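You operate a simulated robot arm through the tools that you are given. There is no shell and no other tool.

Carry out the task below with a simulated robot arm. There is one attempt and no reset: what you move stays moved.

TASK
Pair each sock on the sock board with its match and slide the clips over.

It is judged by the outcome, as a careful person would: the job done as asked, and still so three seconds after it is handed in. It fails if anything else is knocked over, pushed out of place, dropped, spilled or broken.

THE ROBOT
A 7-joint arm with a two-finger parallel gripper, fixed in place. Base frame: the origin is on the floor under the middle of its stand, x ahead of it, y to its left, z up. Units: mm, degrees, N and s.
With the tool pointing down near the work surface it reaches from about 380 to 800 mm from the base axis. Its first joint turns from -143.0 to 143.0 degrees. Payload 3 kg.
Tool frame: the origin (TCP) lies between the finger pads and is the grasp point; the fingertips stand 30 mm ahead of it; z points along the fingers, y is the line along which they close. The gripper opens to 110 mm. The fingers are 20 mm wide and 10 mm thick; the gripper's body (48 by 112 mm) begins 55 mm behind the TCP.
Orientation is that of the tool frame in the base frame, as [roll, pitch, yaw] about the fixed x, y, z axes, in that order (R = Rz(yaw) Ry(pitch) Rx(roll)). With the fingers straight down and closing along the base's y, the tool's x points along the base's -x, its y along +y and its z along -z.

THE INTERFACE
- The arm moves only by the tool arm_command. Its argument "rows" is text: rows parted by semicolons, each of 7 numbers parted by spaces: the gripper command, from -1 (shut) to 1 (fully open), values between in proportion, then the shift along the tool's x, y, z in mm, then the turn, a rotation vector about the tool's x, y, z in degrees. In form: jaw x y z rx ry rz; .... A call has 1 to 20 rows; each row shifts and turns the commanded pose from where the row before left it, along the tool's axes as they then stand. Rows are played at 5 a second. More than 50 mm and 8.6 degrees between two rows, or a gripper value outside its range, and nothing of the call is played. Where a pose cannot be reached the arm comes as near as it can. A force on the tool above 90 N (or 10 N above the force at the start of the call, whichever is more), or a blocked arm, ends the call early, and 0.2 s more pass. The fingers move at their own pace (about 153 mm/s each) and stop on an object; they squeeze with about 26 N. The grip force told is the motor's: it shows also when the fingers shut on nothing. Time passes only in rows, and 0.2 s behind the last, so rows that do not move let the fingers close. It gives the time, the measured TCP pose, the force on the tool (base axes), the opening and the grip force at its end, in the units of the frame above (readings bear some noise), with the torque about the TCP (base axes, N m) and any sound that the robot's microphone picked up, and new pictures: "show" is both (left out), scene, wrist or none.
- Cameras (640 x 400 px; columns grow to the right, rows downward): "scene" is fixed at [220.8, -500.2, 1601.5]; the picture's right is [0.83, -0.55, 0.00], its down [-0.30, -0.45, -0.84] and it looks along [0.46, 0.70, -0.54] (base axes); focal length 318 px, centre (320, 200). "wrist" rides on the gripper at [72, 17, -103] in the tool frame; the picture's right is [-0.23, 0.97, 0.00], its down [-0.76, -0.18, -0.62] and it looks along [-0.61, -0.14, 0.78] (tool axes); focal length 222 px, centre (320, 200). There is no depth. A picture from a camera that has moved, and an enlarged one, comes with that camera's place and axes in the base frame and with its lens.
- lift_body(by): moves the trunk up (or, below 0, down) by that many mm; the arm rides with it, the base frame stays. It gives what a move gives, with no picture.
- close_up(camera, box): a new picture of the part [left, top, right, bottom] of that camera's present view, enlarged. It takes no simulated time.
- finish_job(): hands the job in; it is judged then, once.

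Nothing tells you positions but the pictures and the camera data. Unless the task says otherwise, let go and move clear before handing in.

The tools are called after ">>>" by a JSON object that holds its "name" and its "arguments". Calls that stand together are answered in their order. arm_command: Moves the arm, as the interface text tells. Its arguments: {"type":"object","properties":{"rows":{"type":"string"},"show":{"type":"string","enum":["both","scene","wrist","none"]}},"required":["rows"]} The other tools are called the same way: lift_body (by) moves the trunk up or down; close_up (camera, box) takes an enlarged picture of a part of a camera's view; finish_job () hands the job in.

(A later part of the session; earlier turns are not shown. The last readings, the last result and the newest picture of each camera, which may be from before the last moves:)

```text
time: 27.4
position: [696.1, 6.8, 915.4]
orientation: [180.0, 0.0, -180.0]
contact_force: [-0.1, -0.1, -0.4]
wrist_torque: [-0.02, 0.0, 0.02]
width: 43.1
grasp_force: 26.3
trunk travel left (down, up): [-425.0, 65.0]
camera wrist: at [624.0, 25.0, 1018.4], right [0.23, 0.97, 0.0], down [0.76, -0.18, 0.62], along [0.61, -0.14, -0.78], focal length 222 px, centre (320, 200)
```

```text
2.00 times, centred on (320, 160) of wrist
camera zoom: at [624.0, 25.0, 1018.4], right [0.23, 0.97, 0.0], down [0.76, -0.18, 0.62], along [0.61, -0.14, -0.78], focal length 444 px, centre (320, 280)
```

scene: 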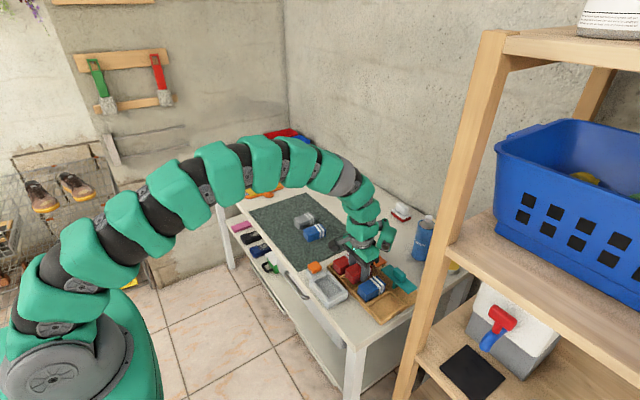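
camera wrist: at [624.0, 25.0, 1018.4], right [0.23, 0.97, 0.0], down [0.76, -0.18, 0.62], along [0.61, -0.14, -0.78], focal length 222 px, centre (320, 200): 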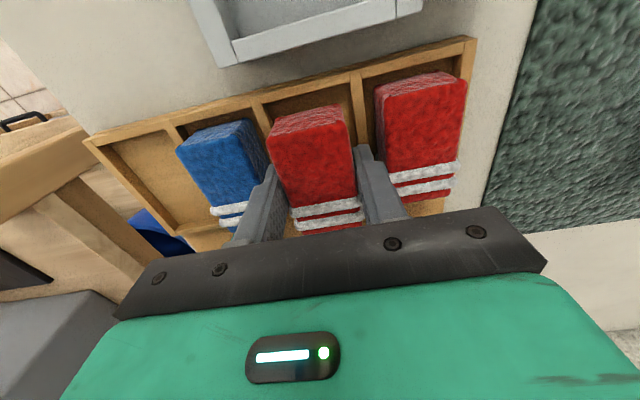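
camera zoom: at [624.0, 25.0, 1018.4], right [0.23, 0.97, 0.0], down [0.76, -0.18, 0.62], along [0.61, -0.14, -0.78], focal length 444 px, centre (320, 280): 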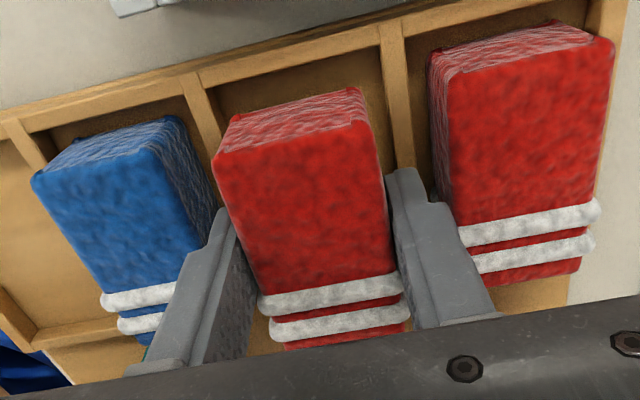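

The sock is lined up over bin 2. I'm nudging y by +1.5 to centre between its neighbours, then lowering the last few millimetres while watching the force.

>>> {"name": "arm_command", "arguments": {"rows": "-1 0 1.5 3 0 0 0; -1 0 0 2 0 0 0; -1 0 0 1 0 0 0; -1 0 0 0 0 0 0", "show": "wrist"}}

>>> {"name": "close_up", "arguments": {"camera": "scene", "box": [320, 235, 420, 310]}}

```text
time: 28.4
position: [695.7, 9.3, 910.7]
orientation: [-180.0, 0.0, 179.9]
contact_force: [0.6, 0.0, -0.7]
wrist_torque: [0.01, 0.0, -0.03]
width: 43.1
grasp_force: 25.9
trunk travel left (down, up): [-425.0, 65.0]
camera wrist: at [623.7, 26.4, 1012.7], right [0.23, 0.97, 0.0], down [0.76, -0.18, 0.62], along [0.61, -0.14, -0.78], focal length 222 px, centre (320, 200)
```

wrist: 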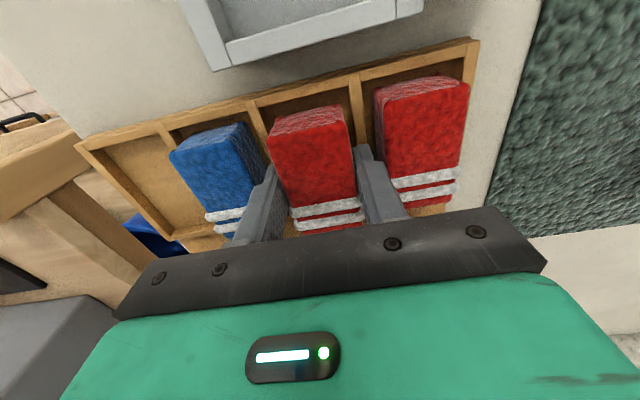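

```text
5.33 times, centred on (370, 272) of scene
camera zoom: at [220.8, -500.2, 1601.5], right [0.83, -0.55, 0.0], down [-0.3, -0.45, -0.84], along [0.46, 0.7, -0.54], focal length 1694 px, centre (53, -187)
```

zoom: 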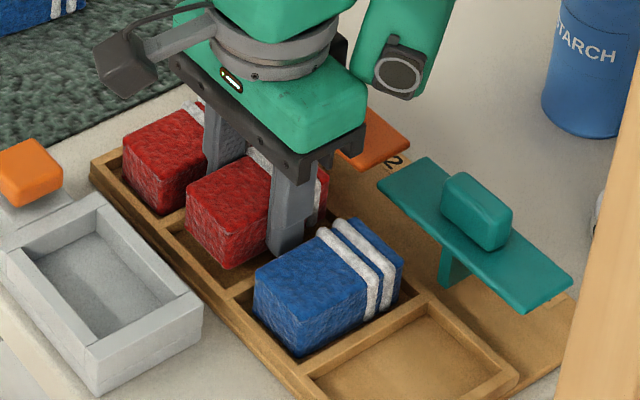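

No contact yet. I'm lowering in 1–2 mm steps.

>>> {"name": "arm_command", "arguments": {"rows": "-1 0 0 1.5 0 0 0; -1 0 0 1 0 0 0; -1 0 0 0 0 0 0", "show": "none"}}

```text
time: 29.2
position: [696.5, 10.5, 907.2]
orientation: [179.9, -0.1, 180.0]
contact_force: [-0.6, -0.8, -0.6]
wrist_torque: [0.0, -0.02, 0.02]
width: 43.1
grasp_force: 26.1
trunk travel left (down, up): [-425.0, 65.0]
```

>>> {"name": "arm_command", "arguments": {"rows": "-1 0 0 1 0 0 0; -1 0 0 1 0 0 0; -1 0 0 0 0 0 0", "show": "wrist"}}

>>> {"name": "close_up", "arguments": {"camera": "scene", "box": [330, 245, 400, 300]}}

>>> {"name": "close_up", "arguments": {"camera": "wrist", "box": [200, 80, 440, 240]}}

```text
time: 30.0
position: [696.8, 10.0, 904.6]
orientation: [-179.9, 0.0, -180.0]
contact_force: [0.8, 0.6, 0.4]
wrist_torque: [0.04, -0.02, 0.0]
width: 43.0
grasp_force: 26.6
trunk travel left (down, up): [-425.0, 65.0]
camera wrist: at [623.8, 26.9, 1008.4], right [0.23, 0.97, 0.0], down [0.76, -0.18, 0.62], along [0.61, -0.14, -0.78], focal length 222 px, centre (320, 200)
```

wrist: 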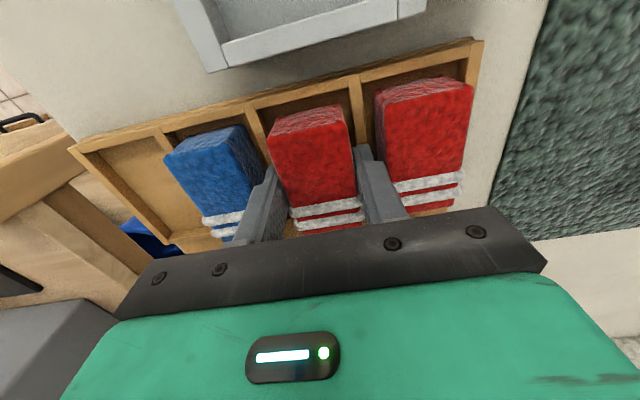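

```text
7.27 times, centred on (365, 272) of scene
camera zoom: at [220.8, -500.2, 1601.5], right [0.83, -0.55, 0.0], down [-0.3, -0.45, -0.84], along [0.46, 0.7, -0.54], focal length 2310 px, centre (-7, -327)
```

zoom: 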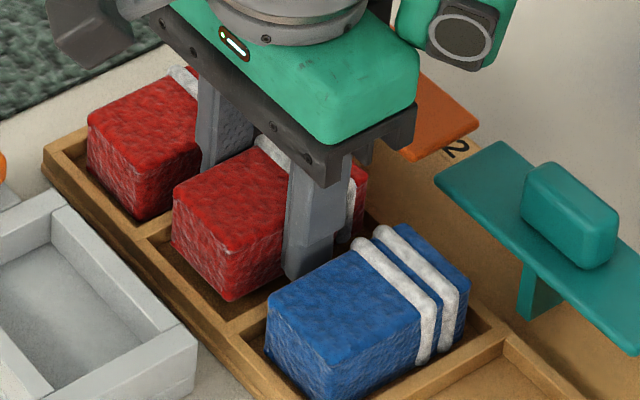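

```text
2.50 times, centred on (320, 160) of wrist
camera zoom: at [623.8, 26.9, 1008.4], right [0.23, 0.97, 0.0], down [0.76, -0.18, 0.62], along [0.61, -0.14, -0.78], focal length 555 px, centre (320, 300)
```

zoom: 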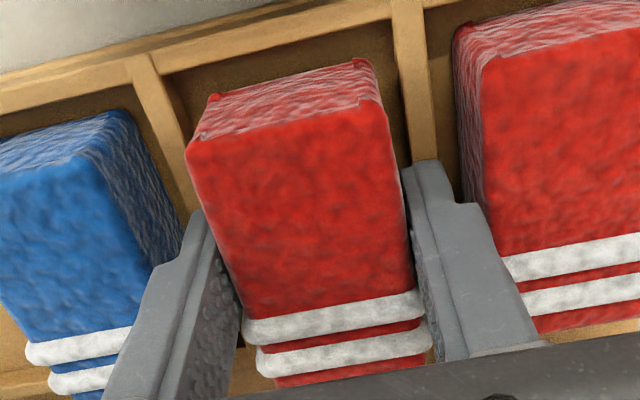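

Still no contact at TCP z≈905. I'm continuing down in 1 mm steps.

>>> {"name": "arm_command", "arguments": {"rows": "-1 0 0 1 0 0 0; -1 0 0 1 0 0 0; -1 0 0 0 0 0 0", "show": "none"}}

```text
time: 30.8
position: [695.3, 8.9, 905.6]
orientation: [-180.0, 0.2, 180.0]
contact_force: [2.9, 3.1, 21.5]
wrist_torque: [0.07, 0.06, 0.01]
width: 43.3
grasp_force: 26.0
trunk travel left (down, up): [-425.0, 65.0]
```

The fingertips have touched the divider tops. I'll back off 2 mm and open gently so the sock settles into the bin.

>>> {"name": "arm_command", "arguments": {"rows": "-1 0 0 -2 0 0 0; -1 0 0 0 0 0 0; -0.18 0 0 0 0 0 0; -0.16 0 0 0 0 0 0; -0.12 0 0 0 0 0 0; -0.09 0 0 0 0 0 0; -0.09 0 0 0 0 0 0", "show": "wrist"}}

>>> {"name": "close_up", "arguments": {"camera": "scene", "box": [330, 245, 400, 300]}}

>>> {"name": "close_up", "arguments": {"camera": "wrist", "box": [200, 80, 440, 240]}}

```text
time: 32.4
position: [695.3, 8.6, 906.0]
orientation: [179.9, 0.0, 179.9]
contact_force: [5.7, -1.3, 13.5]
wrist_torque: [-0.41, -0.32, 0.01]
width: 49.2
grasp_force: 0.9
trunk travel left (down, up): [-425.0, 65.0]
camera wrist: at [623.2, 25.6, 1008.4], right [0.23, 0.97, 0.0], down [0.76, -0.18, 0.62], along [0.61, -0.14, -0.78], focal length 222 px, centre (320, 200)
```

wrist: 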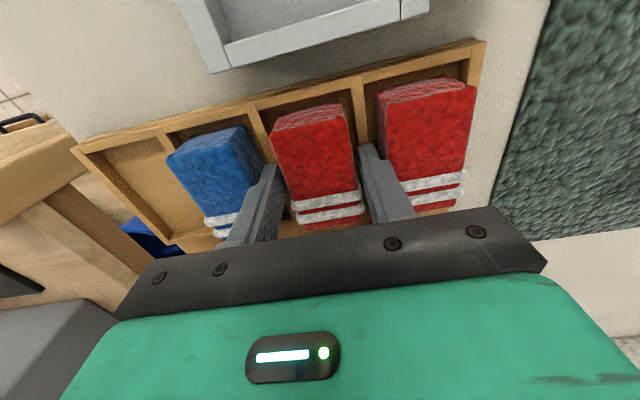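

```text
7.27 times, centred on (365, 272) of scene
camera zoom: at [220.8, -500.2, 1601.5], right [0.83, -0.55, 0.0], down [-0.3, -0.45, -0.84], along [0.46, 0.7, -0.54], focal length 2310 px, centre (-7, -327)
```

zoom: 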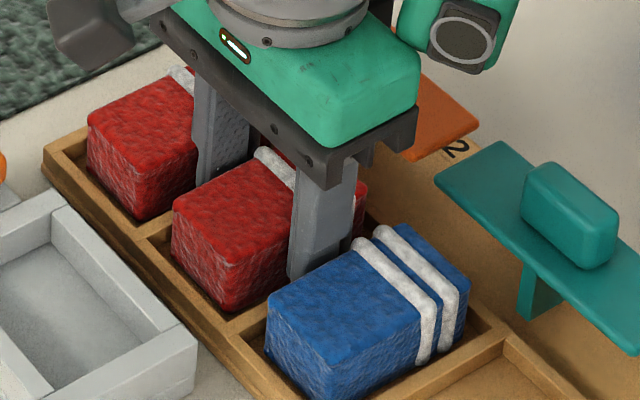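

```text
2.50 times, centred on (320, 160) of wrist
camera zoom: at [623.2, 25.6, 1008.4], right [0.23, 0.97, 0.0], down [0.76, -0.18, 0.62], along [0.61, -0.14, -0.78], focal length 555 px, centre (320, 300)
```

zoom: 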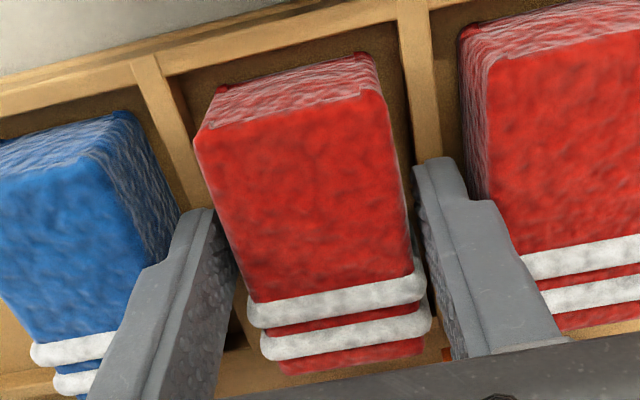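

The red sock has settled into bin 2. I'm rising straight up without widening the jaw, then checking.

>>> {"name": "arm_command", "arguments": {"rows": "-0.09 0 0 -3 0 0 0; -0.09 0 0 -8 0 0 0; -0.09 0 0 -20 0 0 0; -0.09 0 0 -30 0 0 0; -0.09 0 0 -30 0 0 0; -0.09 0 0 0 0 0 0", "show": "wrist"}}

>>> {"name": "close_up", "arguments": {"camera": "scene", "box": [330, 245, 400, 300]}}

>>> {"name": "close_up", "arguments": {"camera": "wrist", "box": [140, 20, 460, 240]}}

```text
time: 33.8
position: [695.3, 10.3, 999.6]
orientation: [179.9, -0.1, 180.0]
contact_force: [-0.1, 0.3, -0.9]
wrist_torque: [0.01, -0.02, 0.03]
width: 50.0
grasp_force: 0.0
trunk travel left (down, up): [-425.0, 65.0]
camera wrist: at [623.6, 26.8, 1100.5], right [0.23, 0.97, 0.0], down [0.76, -0.18, 0.62], along [0.61, -0.14, -0.78], focal length 222 px, centre (320, 200)
```

wrist: 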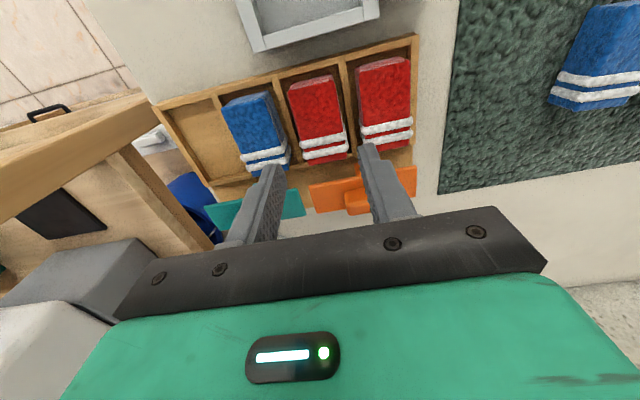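

```text
7.27 times, centred on (365, 272) of scene
camera zoom: at [220.8, -500.2, 1601.5], right [0.83, -0.55, 0.0], down [-0.3, -0.45, -0.84], along [0.46, 0.7, -0.54], focal length 2310 px, centre (-7, -327)
```

zoom: 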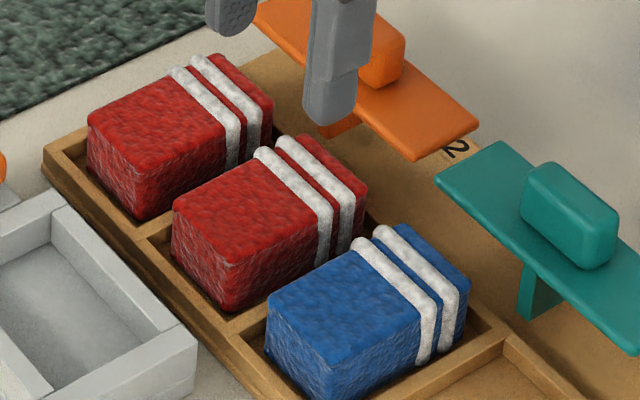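

```text
1.82 times, centred on (300, 130) of wrist
camera zoom: at [623.6, 26.8, 1100.5], right [0.23, 0.97, 0.0], down [0.76, -0.18, 0.62], along [0.61, -0.14, -0.78], focal length 404 px, centre (356, 327)
```

zoom: 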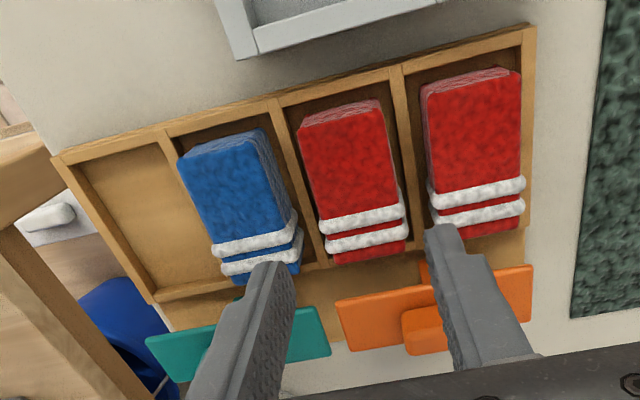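

The red pair is in place in bins 1 and 2. Next is the blue sock on the mat, so I'm moving over to look at it.

>>> {"name": "arm_command", "arguments": {"rows": "-0.09 0 38 0 0 0 0; 0 0 40 0 0 0 0; 0.08 0 40 0 0 0 0; 0.08 0 40 0 0 0 0; 0.08 0 40 0 0 0 0; 0.08 0 38 0 0 0 0; 0.08 0 0 0 0 0 0; 0.08 0 0 0 0 0 0", "show": "wrist"}}

>>> {"name": "close_up", "arguments": {"camera": "wrist", "box": [200, 60, 480, 240]}}

```text
time: 35.6
position: [694.8, 244.6, 997.0]
orientation: [179.9, 0.0, 179.8]
contact_force: [0.1, 0.1, 0.3]
wrist_torque: [-0.01, -0.01, 0.0]
width: 59.3
grasp_force: 0.1
trunk travel left (down, up): [-425.0, 65.0]
camera wrist: at [623.1, 262.7, 1099.4], right [0.23, 0.97, 0.0], down [0.76, -0.18, 0.62], along [0.61, -0.14, -0.78], focal length 222 px, centre (320, 200)
```

wrist: 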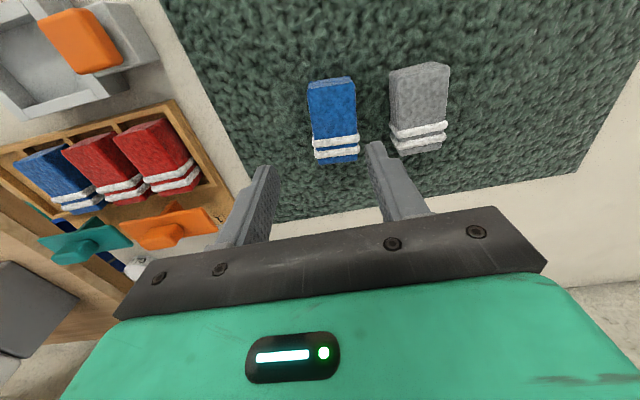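

```text
2.22 times, centred on (340, 150) of wrist
camera zoom: at [623.1, 262.7, 1099.4], right [0.23, 0.97, 0.0], down [0.76, -0.18, 0.62], along [0.61, -0.14, -0.78], focal length 494 px, centre (276, 311)
```

zoom: 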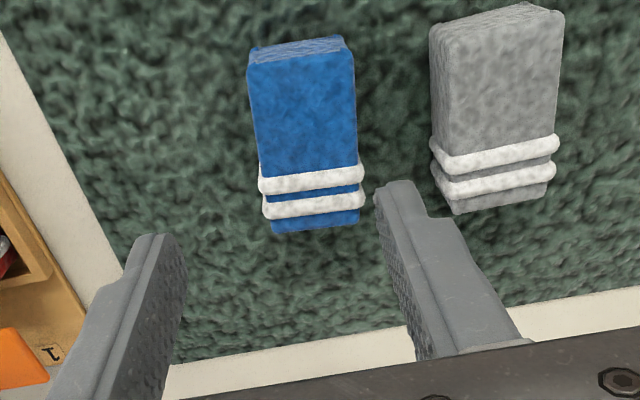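

The blue mat sock is centred at about (701, 259.5) and turned about −5.3°. I'm aligning over it with that yaw, descending and gripping deep like the red one.

>>> {"name": "arm_command", "arguments": {"rows": "0.08 -6 14 0 0 0 0; 0.08 0 0 0 0 0 5.3; 0.08 0 0 30 0 0 0; 0.08 0 0 25 0 0 0; 0.08 0 0 0 0 0 0; 0.08 0 0 0 0 0 0", "show": "wrist"}}

>>> {"name": "close_up", "arguments": {"camera": "wrist", "box": [200, 60, 480, 240]}}

```text
time: 37.0
position: [703.2, 259.0, 940.1]
orientation: [180.0, -0.1, 174.7]
contact_force: [-0.5, 0.0, 0.5]
wrist_torque: [-0.02, 0.02, 0.0]
width: 59.3
grasp_force: 0.0
trunk travel left (down, up): [-425.0, 65.0]
camera wrist: at [632.3, 284.2, 1043.5], right [0.32, 0.95, 0.0], down [0.74, -0.25, 0.62], along [0.59, -0.2, -0.78], focal length 222 px, centre (320, 200)
```

wrist: 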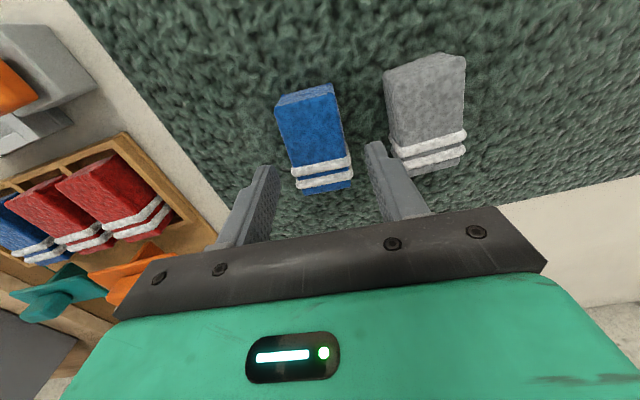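

```text
2.22 times, centred on (340, 150) of wrist
camera zoom: at [632.3, 284.2, 1043.5], right [0.32, 0.95, 0.0], down [0.74, -0.25, 0.62], along [0.59, -0.2, -0.78], focal length 494 px, centre (276, 311)
```

zoom: 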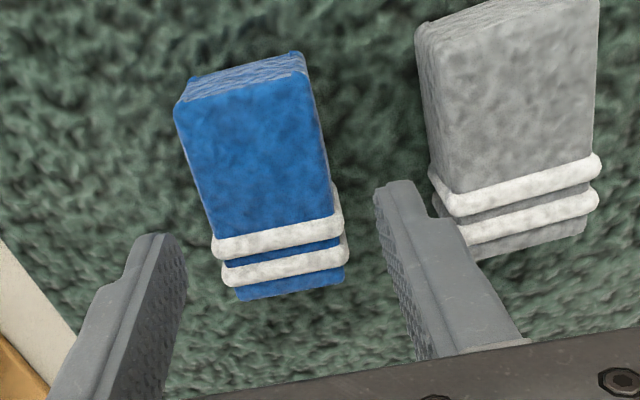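

Alignment matches the sock sides. I'm descending and closing.

>>> {"name": "arm_command", "arguments": {"rows": "0.08 1.5 0 20 0 0 0; 0.08 0 0 15 0 0 0; 0.08 0 0 8.5 0 0 0; 0.08 0 0 0 0 0 0; -1 0 0 0 0 0 0; -1 0 0 0 0 0 0; -1 0 0 0 0 0 0; -1 0 0 0 0 0 0", "show": "wrist"}}

>>> {"name": "arm_command", "arguments": {"rows": "-1 0 0 -3 0 0 0; -1 0 0 -5 0 0 0; -1 0 0 -6 0 0 0; -1 0 0 -8 0 0 0; -1 0 0 -8 0 0 0; -1 0 0 0 0 0 0; -1 0 0 0 0 0 0"}}

```text
time: 38.8
position: [701.5, 260.4, 897.1]
orientation: [179.9, 0.0, 174.7]
contact_force: [-0.2, 0.5, 1.1]
wrist_torque: [0.02, 0.0, 0.02]
width: 43.0
grasp_force: 25.7
trunk travel left (down, up): [-425.0, 65.0]
camera wrist: at [631.0, 284.2, 1000.0], right [0.32, 0.95, 0.0], down [0.74, -0.25, 0.62], along [0.59, -0.2, -0.78], focal length 222 px, centre (320, 200)
```

wrist: 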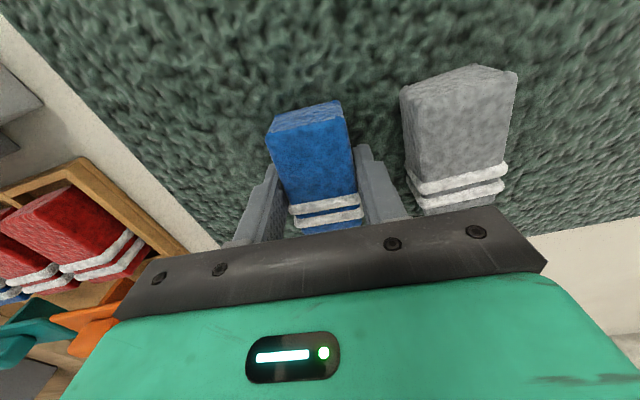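

```text
time: 40.4
position: [700.1, 259.7, 928.9]
orientation: [180.0, -0.1, 174.8]
contact_force: [-0.3, -0.9, -0.8]
wrist_torque: [0.01, -0.03, 0.0]
width: 43.2
grasp_force: 25.5
trunk travel left (down, up): [-425.0, 65.0]
camera wrist: at [629.8, 283.4, 1030.2], right [0.32, 0.95, 0.0], down [0.74, -0.25, 0.62], along [0.59, -0.2, -0.78], focal length 222 px, centre (320, 200)
```

scene: 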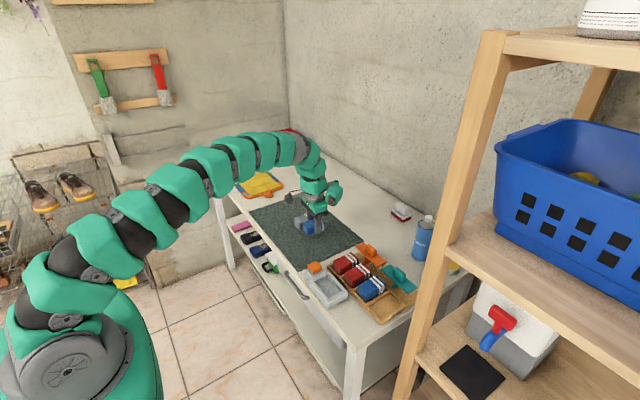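
wrist: 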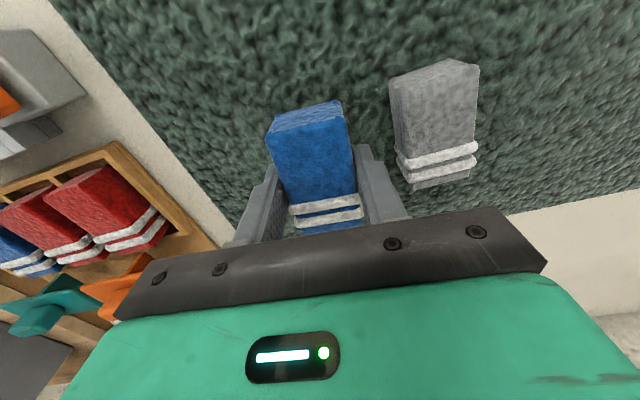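

The blue sock is held (43.2 mm, 25.5 N). I'm lifting it, squaring the yaw and carrying it to above bin 4.

>>> {"name": "arm_command", "arguments": {"rows": "-1 0 0 -10 0 0 0; -1 0 0 -15 0 0 0; -1 0 0 -15 0 0 -2; -1 0 0 -12 0 0 -2; -1 0 0 -8 0 0 -1.2; -1 0 -12 0 0 0 0; -1 1 -25 0 0 0 0; -1 1 -32 0 0 0 0; -1 1 -34 0 0 0 0; -1 1 -34 0 0 0 0; -1 0 -34 0 0 0 0; -1 0 -34 0 0 0 0; -1 0 -34 0 0 0 0; -1 0 -34 0 0 0 0; -1 0 -34 0 0 0 0; -1 0 -30 0 0 0 0; -1 0 -20 0 0 0 0; -1 0 -10 0 0 0 0; -1 0 0 0 0 0 0; -1 0 0 0 0 0 0"}}

>>> {"name": "close_up", "arguments": {"camera": "scene", "box": [320, 235, 420, 325]}}

>>> {"name": "close_up", "arguments": {"camera": "wrist", "box": [180, 20, 480, 240]}}

```text
time: 44.6
position: [695.5, -107.5, 987.3]
orientation: [-180.0, 0.0, 179.9]
contact_force: [0.5, -0.4, 0.1]
wrist_torque: [0.01, 0.0, 0.0]
width: 43.1
grasp_force: 25.6
trunk travel left (down, up): [-425.0, 65.0]
camera wrist: at [623.3, -89.8, 1089.7], right [0.23, 0.97, 0.0], down [0.76, -0.18, 0.62], along [0.61, -0.14, -0.78], focal length 222 px, centre (320, 200)
```

scene: 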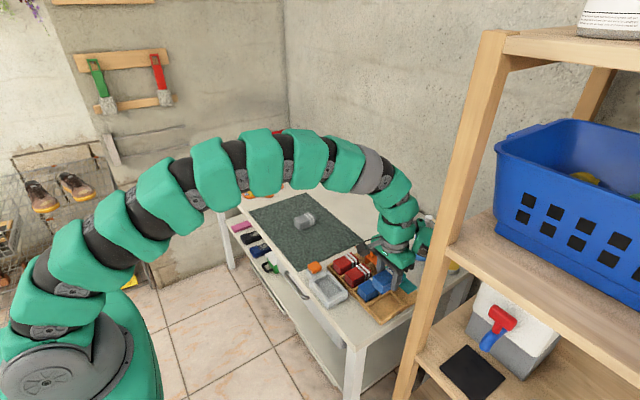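
wrist: 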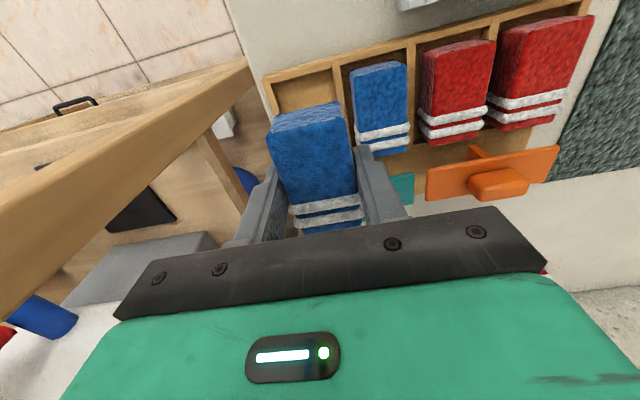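

```text
4.44 times, centred on (370, 280) of scene
camera zoom: at [220.8, -500.2, 1601.5], right [0.83, -0.55, 0.0], down [-0.3, -0.45, -0.84], along [0.46, 0.7, -0.54], focal length 1412 px, centre (98, -156)
```

zoom: 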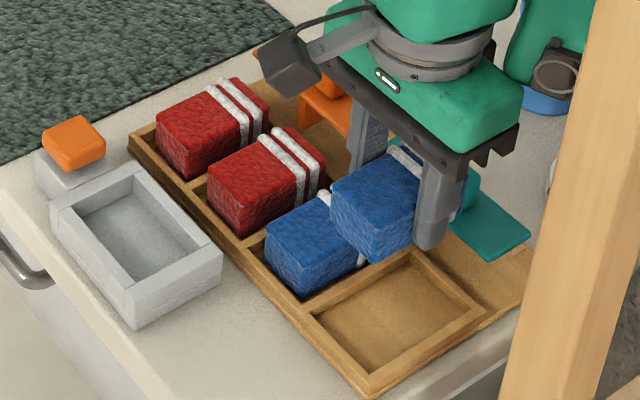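

```text
1.82 times, centred on (330, 130) of wrist
camera zoom: at [623.3, -89.8, 1089.7], right [0.23, 0.97, 0.0], down [0.76, -0.18, 0.62], along [0.61, -0.14, -0.78], focal length 404 px, centre (302, 327)
```

zoom: 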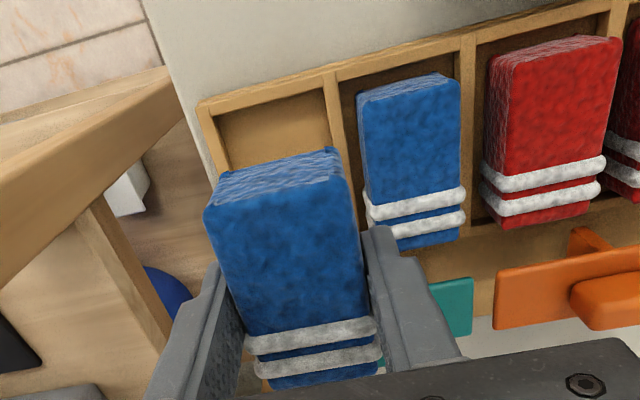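

Bin 4's centre works out at y≈−113, between the divider at −83 and the outer wall at −143. The shelf post is well clear. I'm shifting −5 in y and lowering.

>>> {"name": "arm_command", "arguments": {"rows": "-1 0 -5 10 0 0 0; -1 0 0 15 0 0 0; -1 0 0 15 0 0 0; -1 0 0 15 0 0 0; -1 0 0 10 0 0 0; -1 0 0 6 0 0 0; -1 0 0 0 0 0 0"}}

>>> {"name": "close_up", "arguments": {"camera": "scene", "box": [330, 245, 430, 325]}}

>>> {"name": "close_up", "arguments": {"camera": "wrist", "box": [200, 60, 480, 240]}}

```text
time: 46.2
position: [697.7, -111.0, 917.8]
orientation: [179.9, -0.1, 180.0]
contact_force: [0.0, 0.5, -0.6]
wrist_torque: [0.02, 0.02, 0.03]
width: 43.1
grasp_force: 25.7
trunk travel left (down, up): [-425.0, 65.0]
camera wrist: at [625.4, -94.7, 1019.1], right [0.23, 0.97, 0.0], down [0.76, -0.18, 0.62], along [0.61, -0.14, -0.78], focal length 222 px, centre (320, 200)
```

scene: 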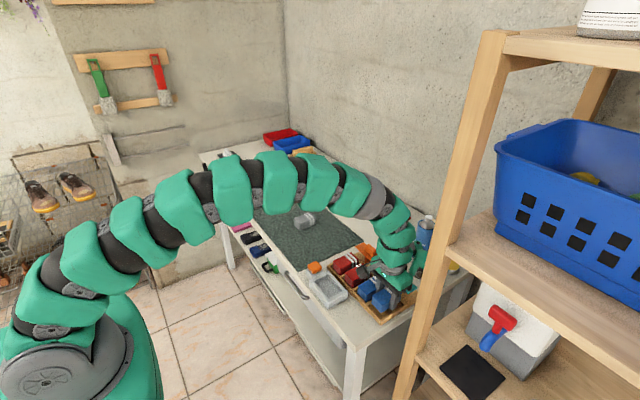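
wrist: 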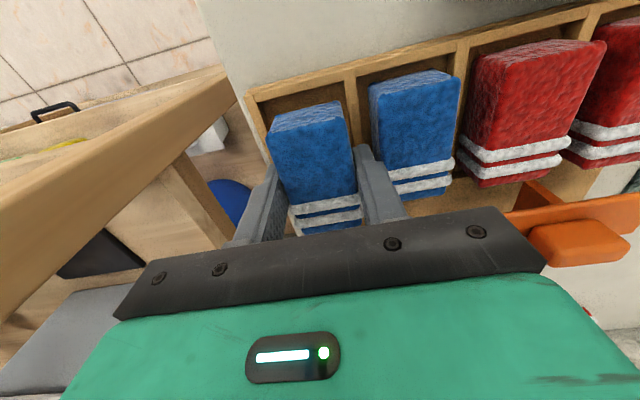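

```text
5.00 times, centred on (380, 285) of scene
camera zoom: at [220.8, -500.2, 1601.5], right [0.83, -0.55, 0.0], down [-0.3, -0.45, -0.84], along [0.46, 0.7, -0.54], focal length 1588 px, centre (20, -225)
```

zoom: 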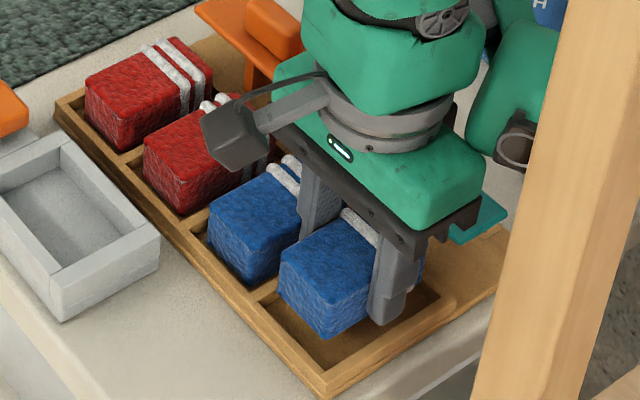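

```text
2.22 times, centred on (340, 150) of wrist
camera zoom: at [625.4, -94.7, 1019.1], right [0.23, 0.97, 0.0], down [0.76, -0.18, 0.62], along [0.61, -0.14, -0.78], focal length 494 px, centre (276, 311)
```

zoom: 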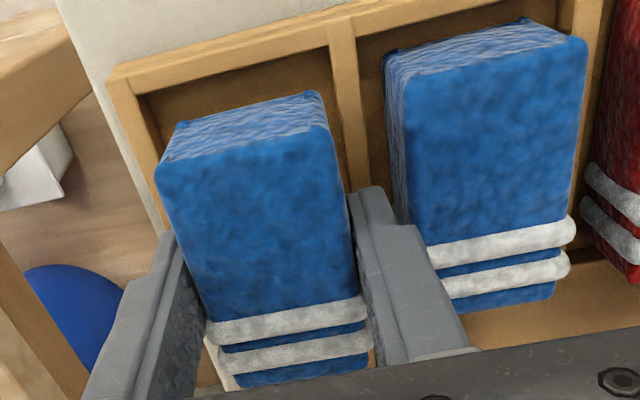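

Well placed over bin 4. I'm shifting −1 mm in y and lowering to just above divider contact (TCP z≈908).

>>> {"name": "arm_command", "arguments": {"rows": "-1 0 -1 4 0 0 0; -1 0 0 3 0 0 0; -1 0 0 2 0 0 0; -1 0 0 0 0 0 0", "show": "none"}}

```text
time: 47.2
position: [695.4, -111.2, 907.8]
orientation: [-180.0, -0.1, 179.8]
contact_force: [0.6, -0.4, 0.3]
wrist_torque: [-0.02, 0.02, -0.03]
width: 42.8
grasp_force: 26.2
trunk travel left (down, up): [-425.0, 65.0]
```

>>> {"name": "arm_command", "arguments": {"rows": "-1 0 -1 1 0 0 0; -1 0 0 0 0 0 0; -0.18 0 0 0 0 0 0; -0.16 0 0 0 0 0 0; -0.12 0 0 0 0 0 0; -0.09 0 0 0 0 0 0; -0.09 0 0 0 0 0 0", "show": "wrist"}}

>>> {"name": "close_up", "arguments": {"camera": "scene", "box": [330, 245, 430, 325]}}

>>> {"name": "close_up", "arguments": {"camera": "wrist", "box": [200, 60, 480, 240]}}

```text
time: 48.8
position: [696.5, -114.1, 907.5]
orientation: [-180.0, 0.0, 179.9]
contact_force: [0.2, 0.0, 0.1]
wrist_torque: [0.01, 0.0, -0.04]
width: 50.2
grasp_force: 0.0
trunk travel left (down, up): [-425.0, 65.0]
camera wrist: at [624.4, -95.9, 1009.6], right [0.23, 0.97, 0.0], down [0.76, -0.18, 0.62], along [0.61, -0.14, -0.78], focal length 222 px, centre (320, 200)
```

wrist: 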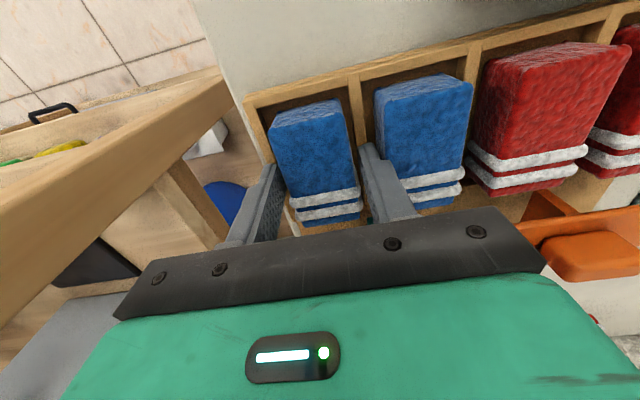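

```text
5.00 times, centred on (380, 285) of scene
camera zoom: at [220.8, -500.2, 1601.5], right [0.83, -0.55, 0.0], down [-0.3, -0.45, -0.84], along [0.46, 0.7, -0.54], focal length 1588 px, centre (20, -225)
```

zoom: 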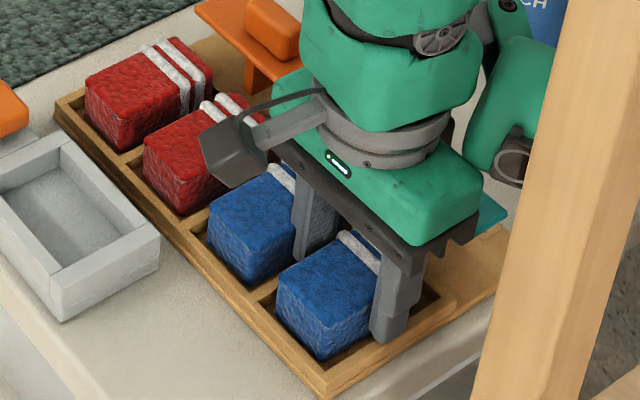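

```text
2.22 times, centred on (340, 150) of wrist
camera zoom: at [624.4, -95.9, 1009.6], right [0.23, 0.97, 0.0], down [0.76, -0.18, 0.62], along [0.61, -0.14, -0.78], focal length 494 px, centre (276, 311)
```

zoom: 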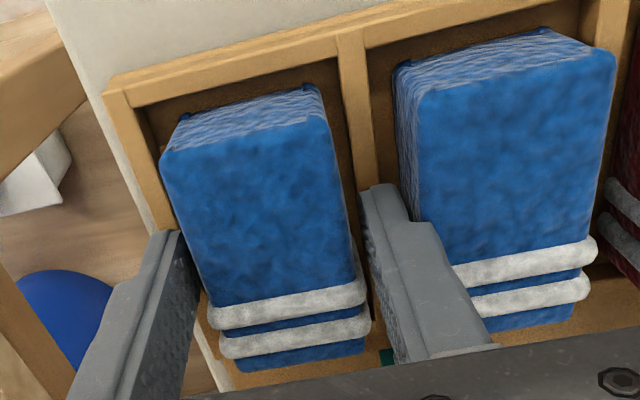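

The blue sock has settled into bin 4. I'm rising straight up, moving back a little for a clear view of the clips and checking all four socks.

>>> {"name": "arm_command", "arguments": {"rows": "-0.09 0 0 -3 0 0 0; -0.09 0 0 -8 0 0 0; -0.09 0 0 -20 0 0 0; -0.09 0 0 -30 0 0 0; -0.09 0 0 -35 0 0 0; -0.09 0 20 -20 0 0 0; -0.09 0 25 0 0 0 0; -0.09 0 25 0 0 0 0; -0.09 0 0 0 0 0 0"}}

>>> {"name": "close_up", "arguments": {"camera": "scene", "box": [330, 245, 430, 325]}}

>>> {"name": "close_up", "arguments": {"camera": "wrist", "box": [180, 20, 500, 240]}}

```text
time: 50.8
position: [696.2, -44.1, 1023.0]
orientation: [179.9, -0.1, 179.8]
contact_force: [-0.1, 0.8, 0.1]
wrist_torque: [0.0, -0.02, -0.01]
width: 50.0
grasp_force: 0.0
trunk travel left (down, up): [-425.0, 65.0]
camera wrist: at [623.5, -26.1, 1126.1], right [0.23, 0.97, 0.0], down [0.76, -0.18, 0.62], along [0.61, -0.14, -0.78], focal length 222 px, centre (320, 200)
```

scene: 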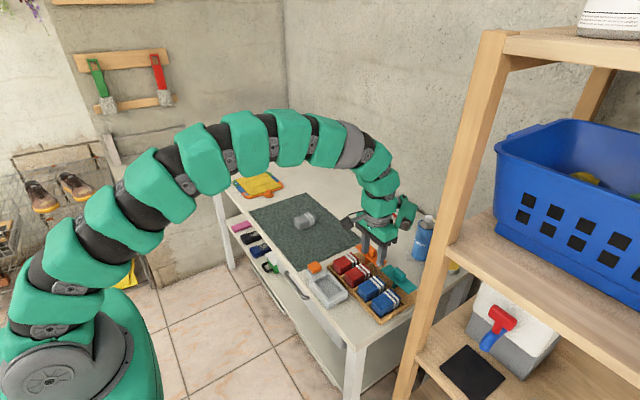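
wrist: 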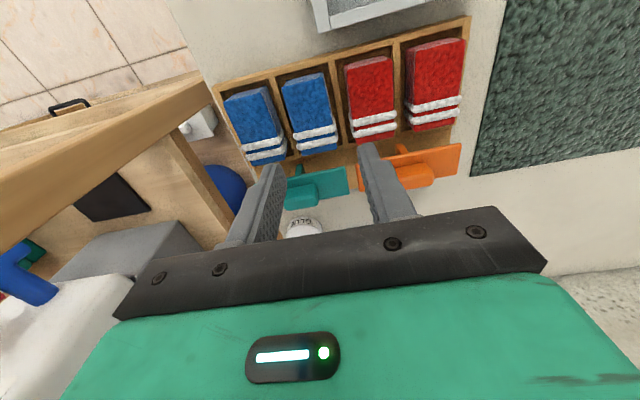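

```text
5.00 times, centred on (380, 285) of scene
camera zoom: at [220.8, -500.2, 1601.5], right [0.83, -0.55, 0.0], down [-0.3, -0.45, -0.84], along [0.46, 0.7, -0.54], focal length 1588 px, centre (20, -225)
```

zoom: 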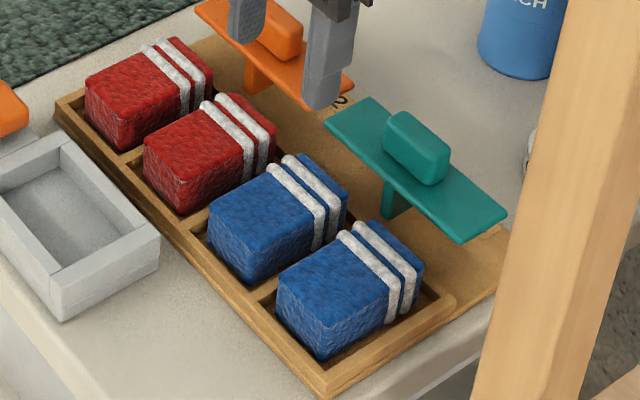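

```text
1.82 times, centred on (340, 130) of wrist
camera zoom: at [623.5, -26.1, 1126.1], right [0.23, 0.97, 0.0], down [0.76, -0.18, 0.62], along [0.61, -0.14, -0.78], focal length 404 px, centre (284, 327)
```

zoom: 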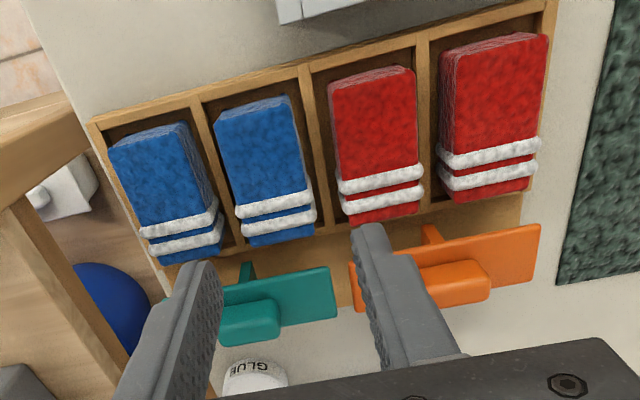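

All four socks are seated with their matches. Each clip post runs along a divider (y≈41 and y≈−83) with a small gap on either side, and the handles run along y. I'll turn the gripper 90° so it closes along x and hover over the orange handle at about (766, 38).

>>> {"name": "arm_command", "arguments": {"rows": "-0.09 -22 27 0 0 0 0; -0.09 -24 27 0 0 0 0; -0.09 -24 28 0 0 0 0; -0.2 0 0 0 0 0 8.2; -0.2 0 0 0 0 0 8.2; -0.2 0 0 0 0 0 8.2; -0.2 0 0 0 0 0 8.2; -0.2 0 0 0 0 0 8.2; -0.2 0 0 0 0 0 8.2; -0.2 0 0 0 0 0 8.2; -0.2 0 0 0 0 0 8.2; -0.2 0 0 0 0 0 8.2; -0.2 0 0 0 0 0 8.2; -0.2 0 0 0 0 0 8; -0.2 0 0 0 0 0 0; -0.2 0 0 0 0 0 0"}}

>>> {"name": "close_up", "arguments": {"camera": "scene", "box": [330, 225, 430, 305]}}

>>> {"name": "close_up", "arguments": {"camera": "wrist", "box": [180, 20, 500, 240]}}

```text
time: 54.2
position: [767.1, 36.7, 1021.6]
orientation: [180.0, -0.1, 89.9]
contact_force: [0.4, 0.2, -0.5]
wrist_torque: [0.0, -0.03, -0.02]
width: 44.1
grasp_force: 0.0
trunk travel left (down, up): [-425.0, 65.0]
camera wrist: at [783.5, 110.5, 1124.0], right [0.97, -0.23, 0.0], down [-0.18, -0.76, 0.62], along [-0.14, -0.61, -0.78], focal length 222 px, centre (320, 200)
```

scene: 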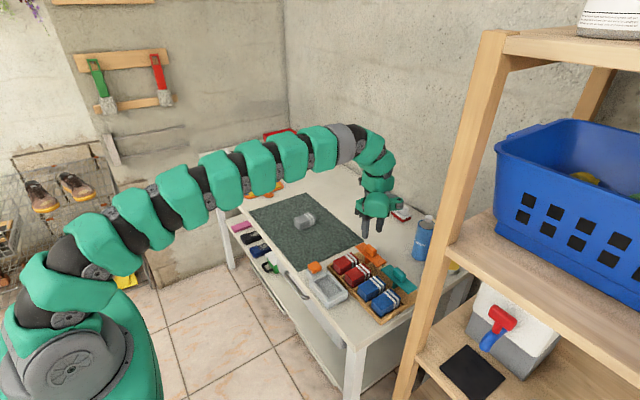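
wrist: 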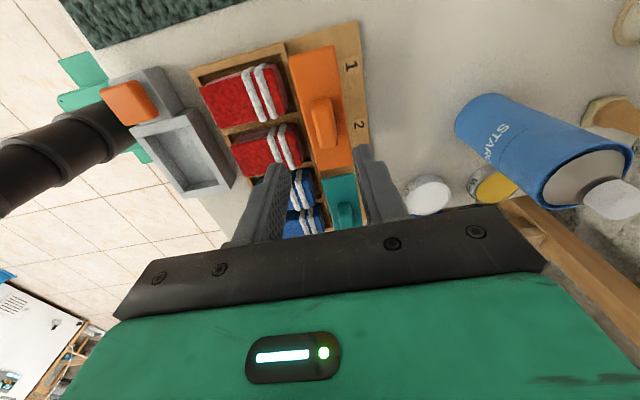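

```text
5.00 times, centred on (380, 265) of scene
camera zoom: at [220.8, -500.2, 1601.5], right [0.83, -0.55, 0.0], down [-0.3, -0.45, -0.84], along [0.46, 0.7, -0.54], focal length 1588 px, centre (20, -125)
```

zoom: 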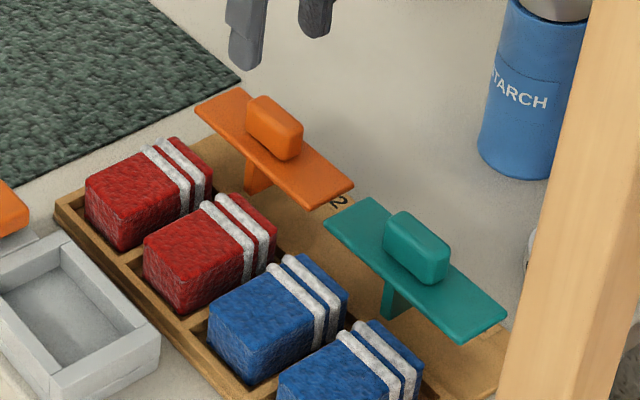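

```text
1.82 times, centred on (340, 130) of wrist
camera zoom: at [783.5, 110.5, 1124.0], right [0.97, -0.23, 0.0], down [-0.18, -0.76, 0.62], along [-0.14, -0.61, -0.78], focal length 404 px, centre (284, 327)
```

zoom: 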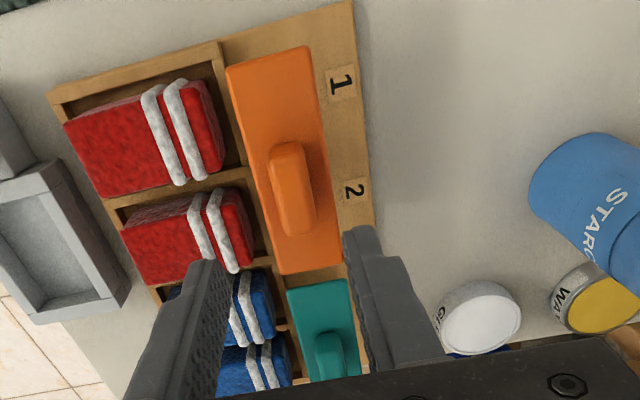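

From nearly straight above, the orange handle is centred at about (771, 41), about 16 mm thick in x and 42 mm long in y. I'm centring on it and going down with the jaw at 44 mm, stopping just above it to check.

>>> {"name": "arm_command", "arguments": {"rows": "-0.2 4 4 15 0 0 0; -0.2 0 0 20 0 0 0; -0.2 0 0 15 0 0 0; -0.2 0 0 0 0 0 0", "show": "wrist"}}

>>> {"name": "close_up", "arguments": {"camera": "scene", "box": [340, 225, 420, 290]}}

>>> {"name": "close_up", "arguments": {"camera": "wrist", "box": [200, 40, 440, 240]}}

```text
time: 55.2
position: [770.3, 42.9, 972.1]
orientation: [-180.0, 0.0, 89.9]
contact_force: [0.1, -0.6, -0.6]
wrist_torque: [-0.02, 0.04, -0.05]
width: 44.2
grasp_force: 0.0
trunk travel left (down, up): [-425.0, 65.0]
camera wrist: at [787.2, 114.7, 1075.4], right [0.97, -0.23, 0.0], down [-0.18, -0.76, 0.62], along [-0.14, -0.61, -0.78], focal length 222 px, centre (320, 200)
```

wrist: 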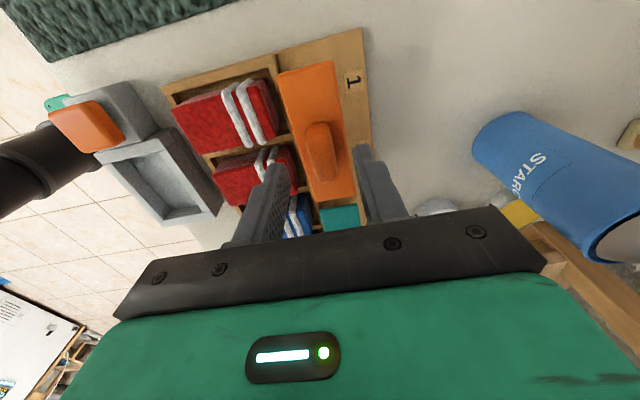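

```text
6.15 times, centred on (380, 258) of scene
camera zoom: at [220.8, -500.2, 1601.5], right [0.83, -0.55, 0.0], down [-0.3, -0.45, -0.84], along [0.46, 0.7, -0.54], focal length 1955 px, centre (-49, -154)
```

zoom: 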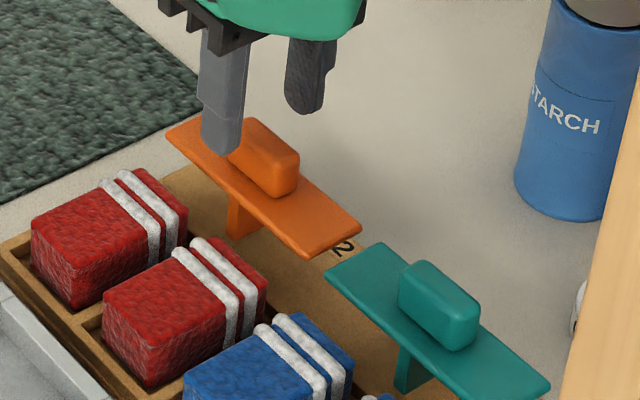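

```text
2.00 times, centred on (320, 140) of wrist
camera zoom: at [787.2, 114.7, 1075.4], right [0.97, -0.23, 0.0], down [-0.18, -0.76, 0.62], along [-0.14, -0.61, -0.78], focal length 444 px, centre (320, 320)
```

zoom: 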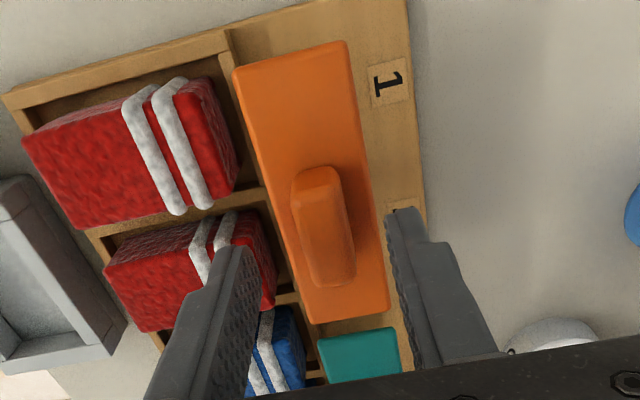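

The jaw straddles the handle. I'm going down 18 mm more, with the tips about 6 mm above the plate, and closing on the handle.

>>> {"name": "arm_command", "arguments": {"rows": "-0.2 0 1 10 0 0 0; -0.2 0 0 8 0 0 0; -0.2 0 0 0 0 0 0; -0.6 0 0 0 0 0 0; -1 0 0 0 0 0 0; -1 0 0 0 0 0 0; -1 0 0 0 0 0 0", "show": "wrist"}}

>>> {"name": "close_up", "arguments": {"camera": "scene", "box": [340, 225, 420, 290]}}

```text
time: 56.8
position: [770.3, 42.4, 953.1]
orientation: [-179.9, -0.1, 89.9]
contact_force: [0.2, 0.2, -0.3]
wrist_torque: [0.08, 0.01, 0.05]
width: 17.3
grasp_force: 45.2
trunk travel left (down, up): [-425.0, 65.0]
camera wrist: at [788.5, 115.1, 1056.4], right [0.97, -0.23, 0.0], down [-0.18, -0.76, 0.62], along [-0.14, -0.61, -0.78], focal length 222 px, centre (320, 200)
```

wrist: 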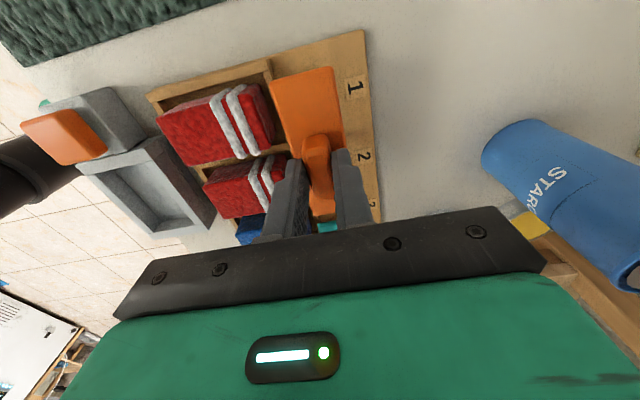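

```text
6.15 times, centred on (380, 258) of scene
camera zoom: at [220.8, -500.2, 1601.5], right [0.83, -0.55, 0.0], down [-0.3, -0.45, -0.84], along [0.46, 0.7, -0.54], focal length 1955 px, centre (-49, -154)
```

zoom: 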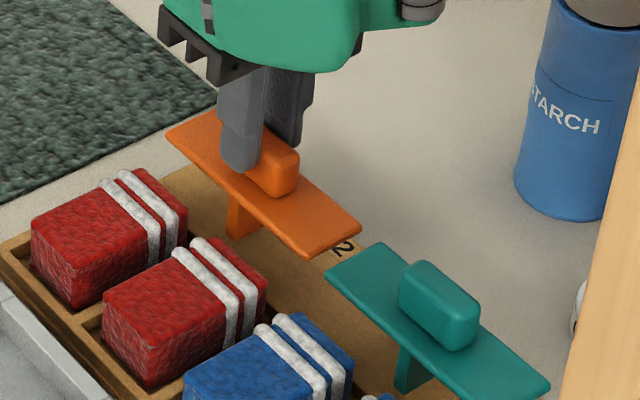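

The handle is gripped (17.3 mm). I'm pulling the clip toward −x in small steps and watching the force.

>>> {"name": "arm_command", "arguments": {"rows": "-1 0 -3 0 0 0 0; -1 0 -4 0 0 0 0; -1 0 -5 0 0 0 0; -1 0 0 0 0 0 0", "show": "wrist"}}

>>> {"name": "close_up", "arguments": {"camera": "scene", "box": [340, 225, 420, 290]}}

```text
time: 57.8
position: [760.3, 43.1, 953.9]
orientation: [-179.9, -0.1, 89.9]
contact_force: [-0.2, 6.6, -16.0]
wrist_torque: [0.22, -0.1, 0.06]
width: 17.6
grasp_force: 45.2
trunk travel left (down, up): [-425.0, 65.0]
camera wrist: at [777.2, 115.1, 1056.5], right [0.97, -0.23, 0.0], down [-0.18, -0.76, 0.62], along [-0.14, -0.61, -0.78], focal length 222 px, centre (320, 200)
```

wrist: 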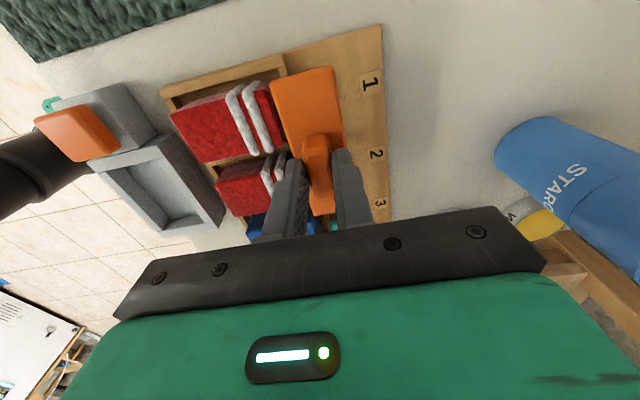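

```text
6.15 times, centred on (380, 258) of scene
camera zoom: at [220.8, -500.2, 1601.5], right [0.83, -0.55, 0.0], down [-0.3, -0.45, -0.84], along [0.46, 0.7, -0.54], focal length 1955 px, centre (-49, -154)
```

zoom: 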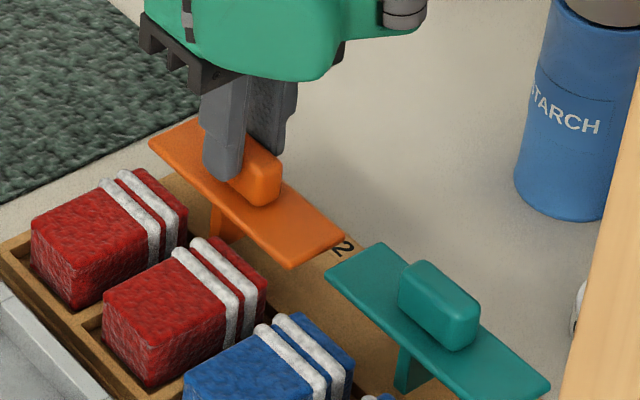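

The clip slides freely with no resistance along x. I'm continuing to pull.

>>> {"name": "arm_command", "arguments": {"rows": "-1 0 -5 0.4 0 0 0; -1 0 -5 0 0 0 0; -1 0 -5 0 0 0 0; -1 0 -5 0 0 0 0; -1 0 0 0 0 0 0", "show": "wrist"}}

>>> {"name": "close_up", "arguments": {"camera": "scene", "box": [340, 225, 420, 290]}}

```text
time: 59.0
position: [737.7, 42.1, 954.3]
orientation: [-179.9, 0.1, 90.0]
contact_force: [-1.2, 9.3, -4.3]
wrist_torque: [0.15, 0.06, 0.05]
width: 17.5
grasp_force: 45.5
trunk travel left (down, up): [-425.0, 65.0]
camera wrist: at [756.0, 115.1, 1056.5], right [0.97, -0.23, 0.0], down [-0.18, -0.76, 0.62], along [-0.14, -0.61, -0.78], focal length 222 px, centre (320, 200)
```

wrist: 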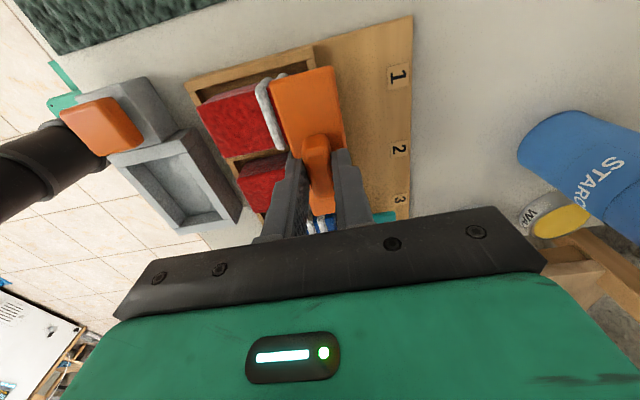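

```text
6.15 times, centred on (380, 258) of scene
camera zoom: at [220.8, -500.2, 1601.5], right [0.83, -0.55, 0.0], down [-0.3, -0.45, -0.84], along [0.46, 0.7, -0.54], focal length 1955 px, centre (-49, -154)
```

zoom: 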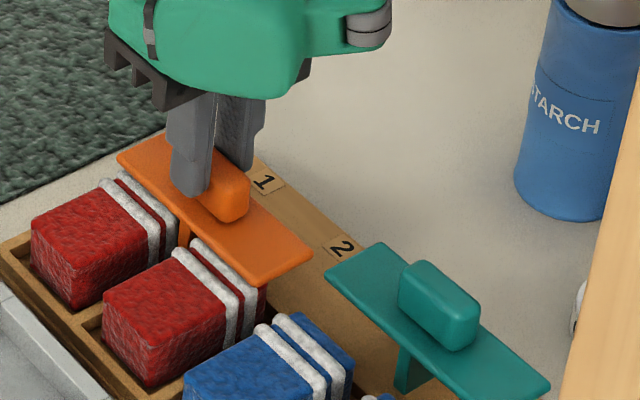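

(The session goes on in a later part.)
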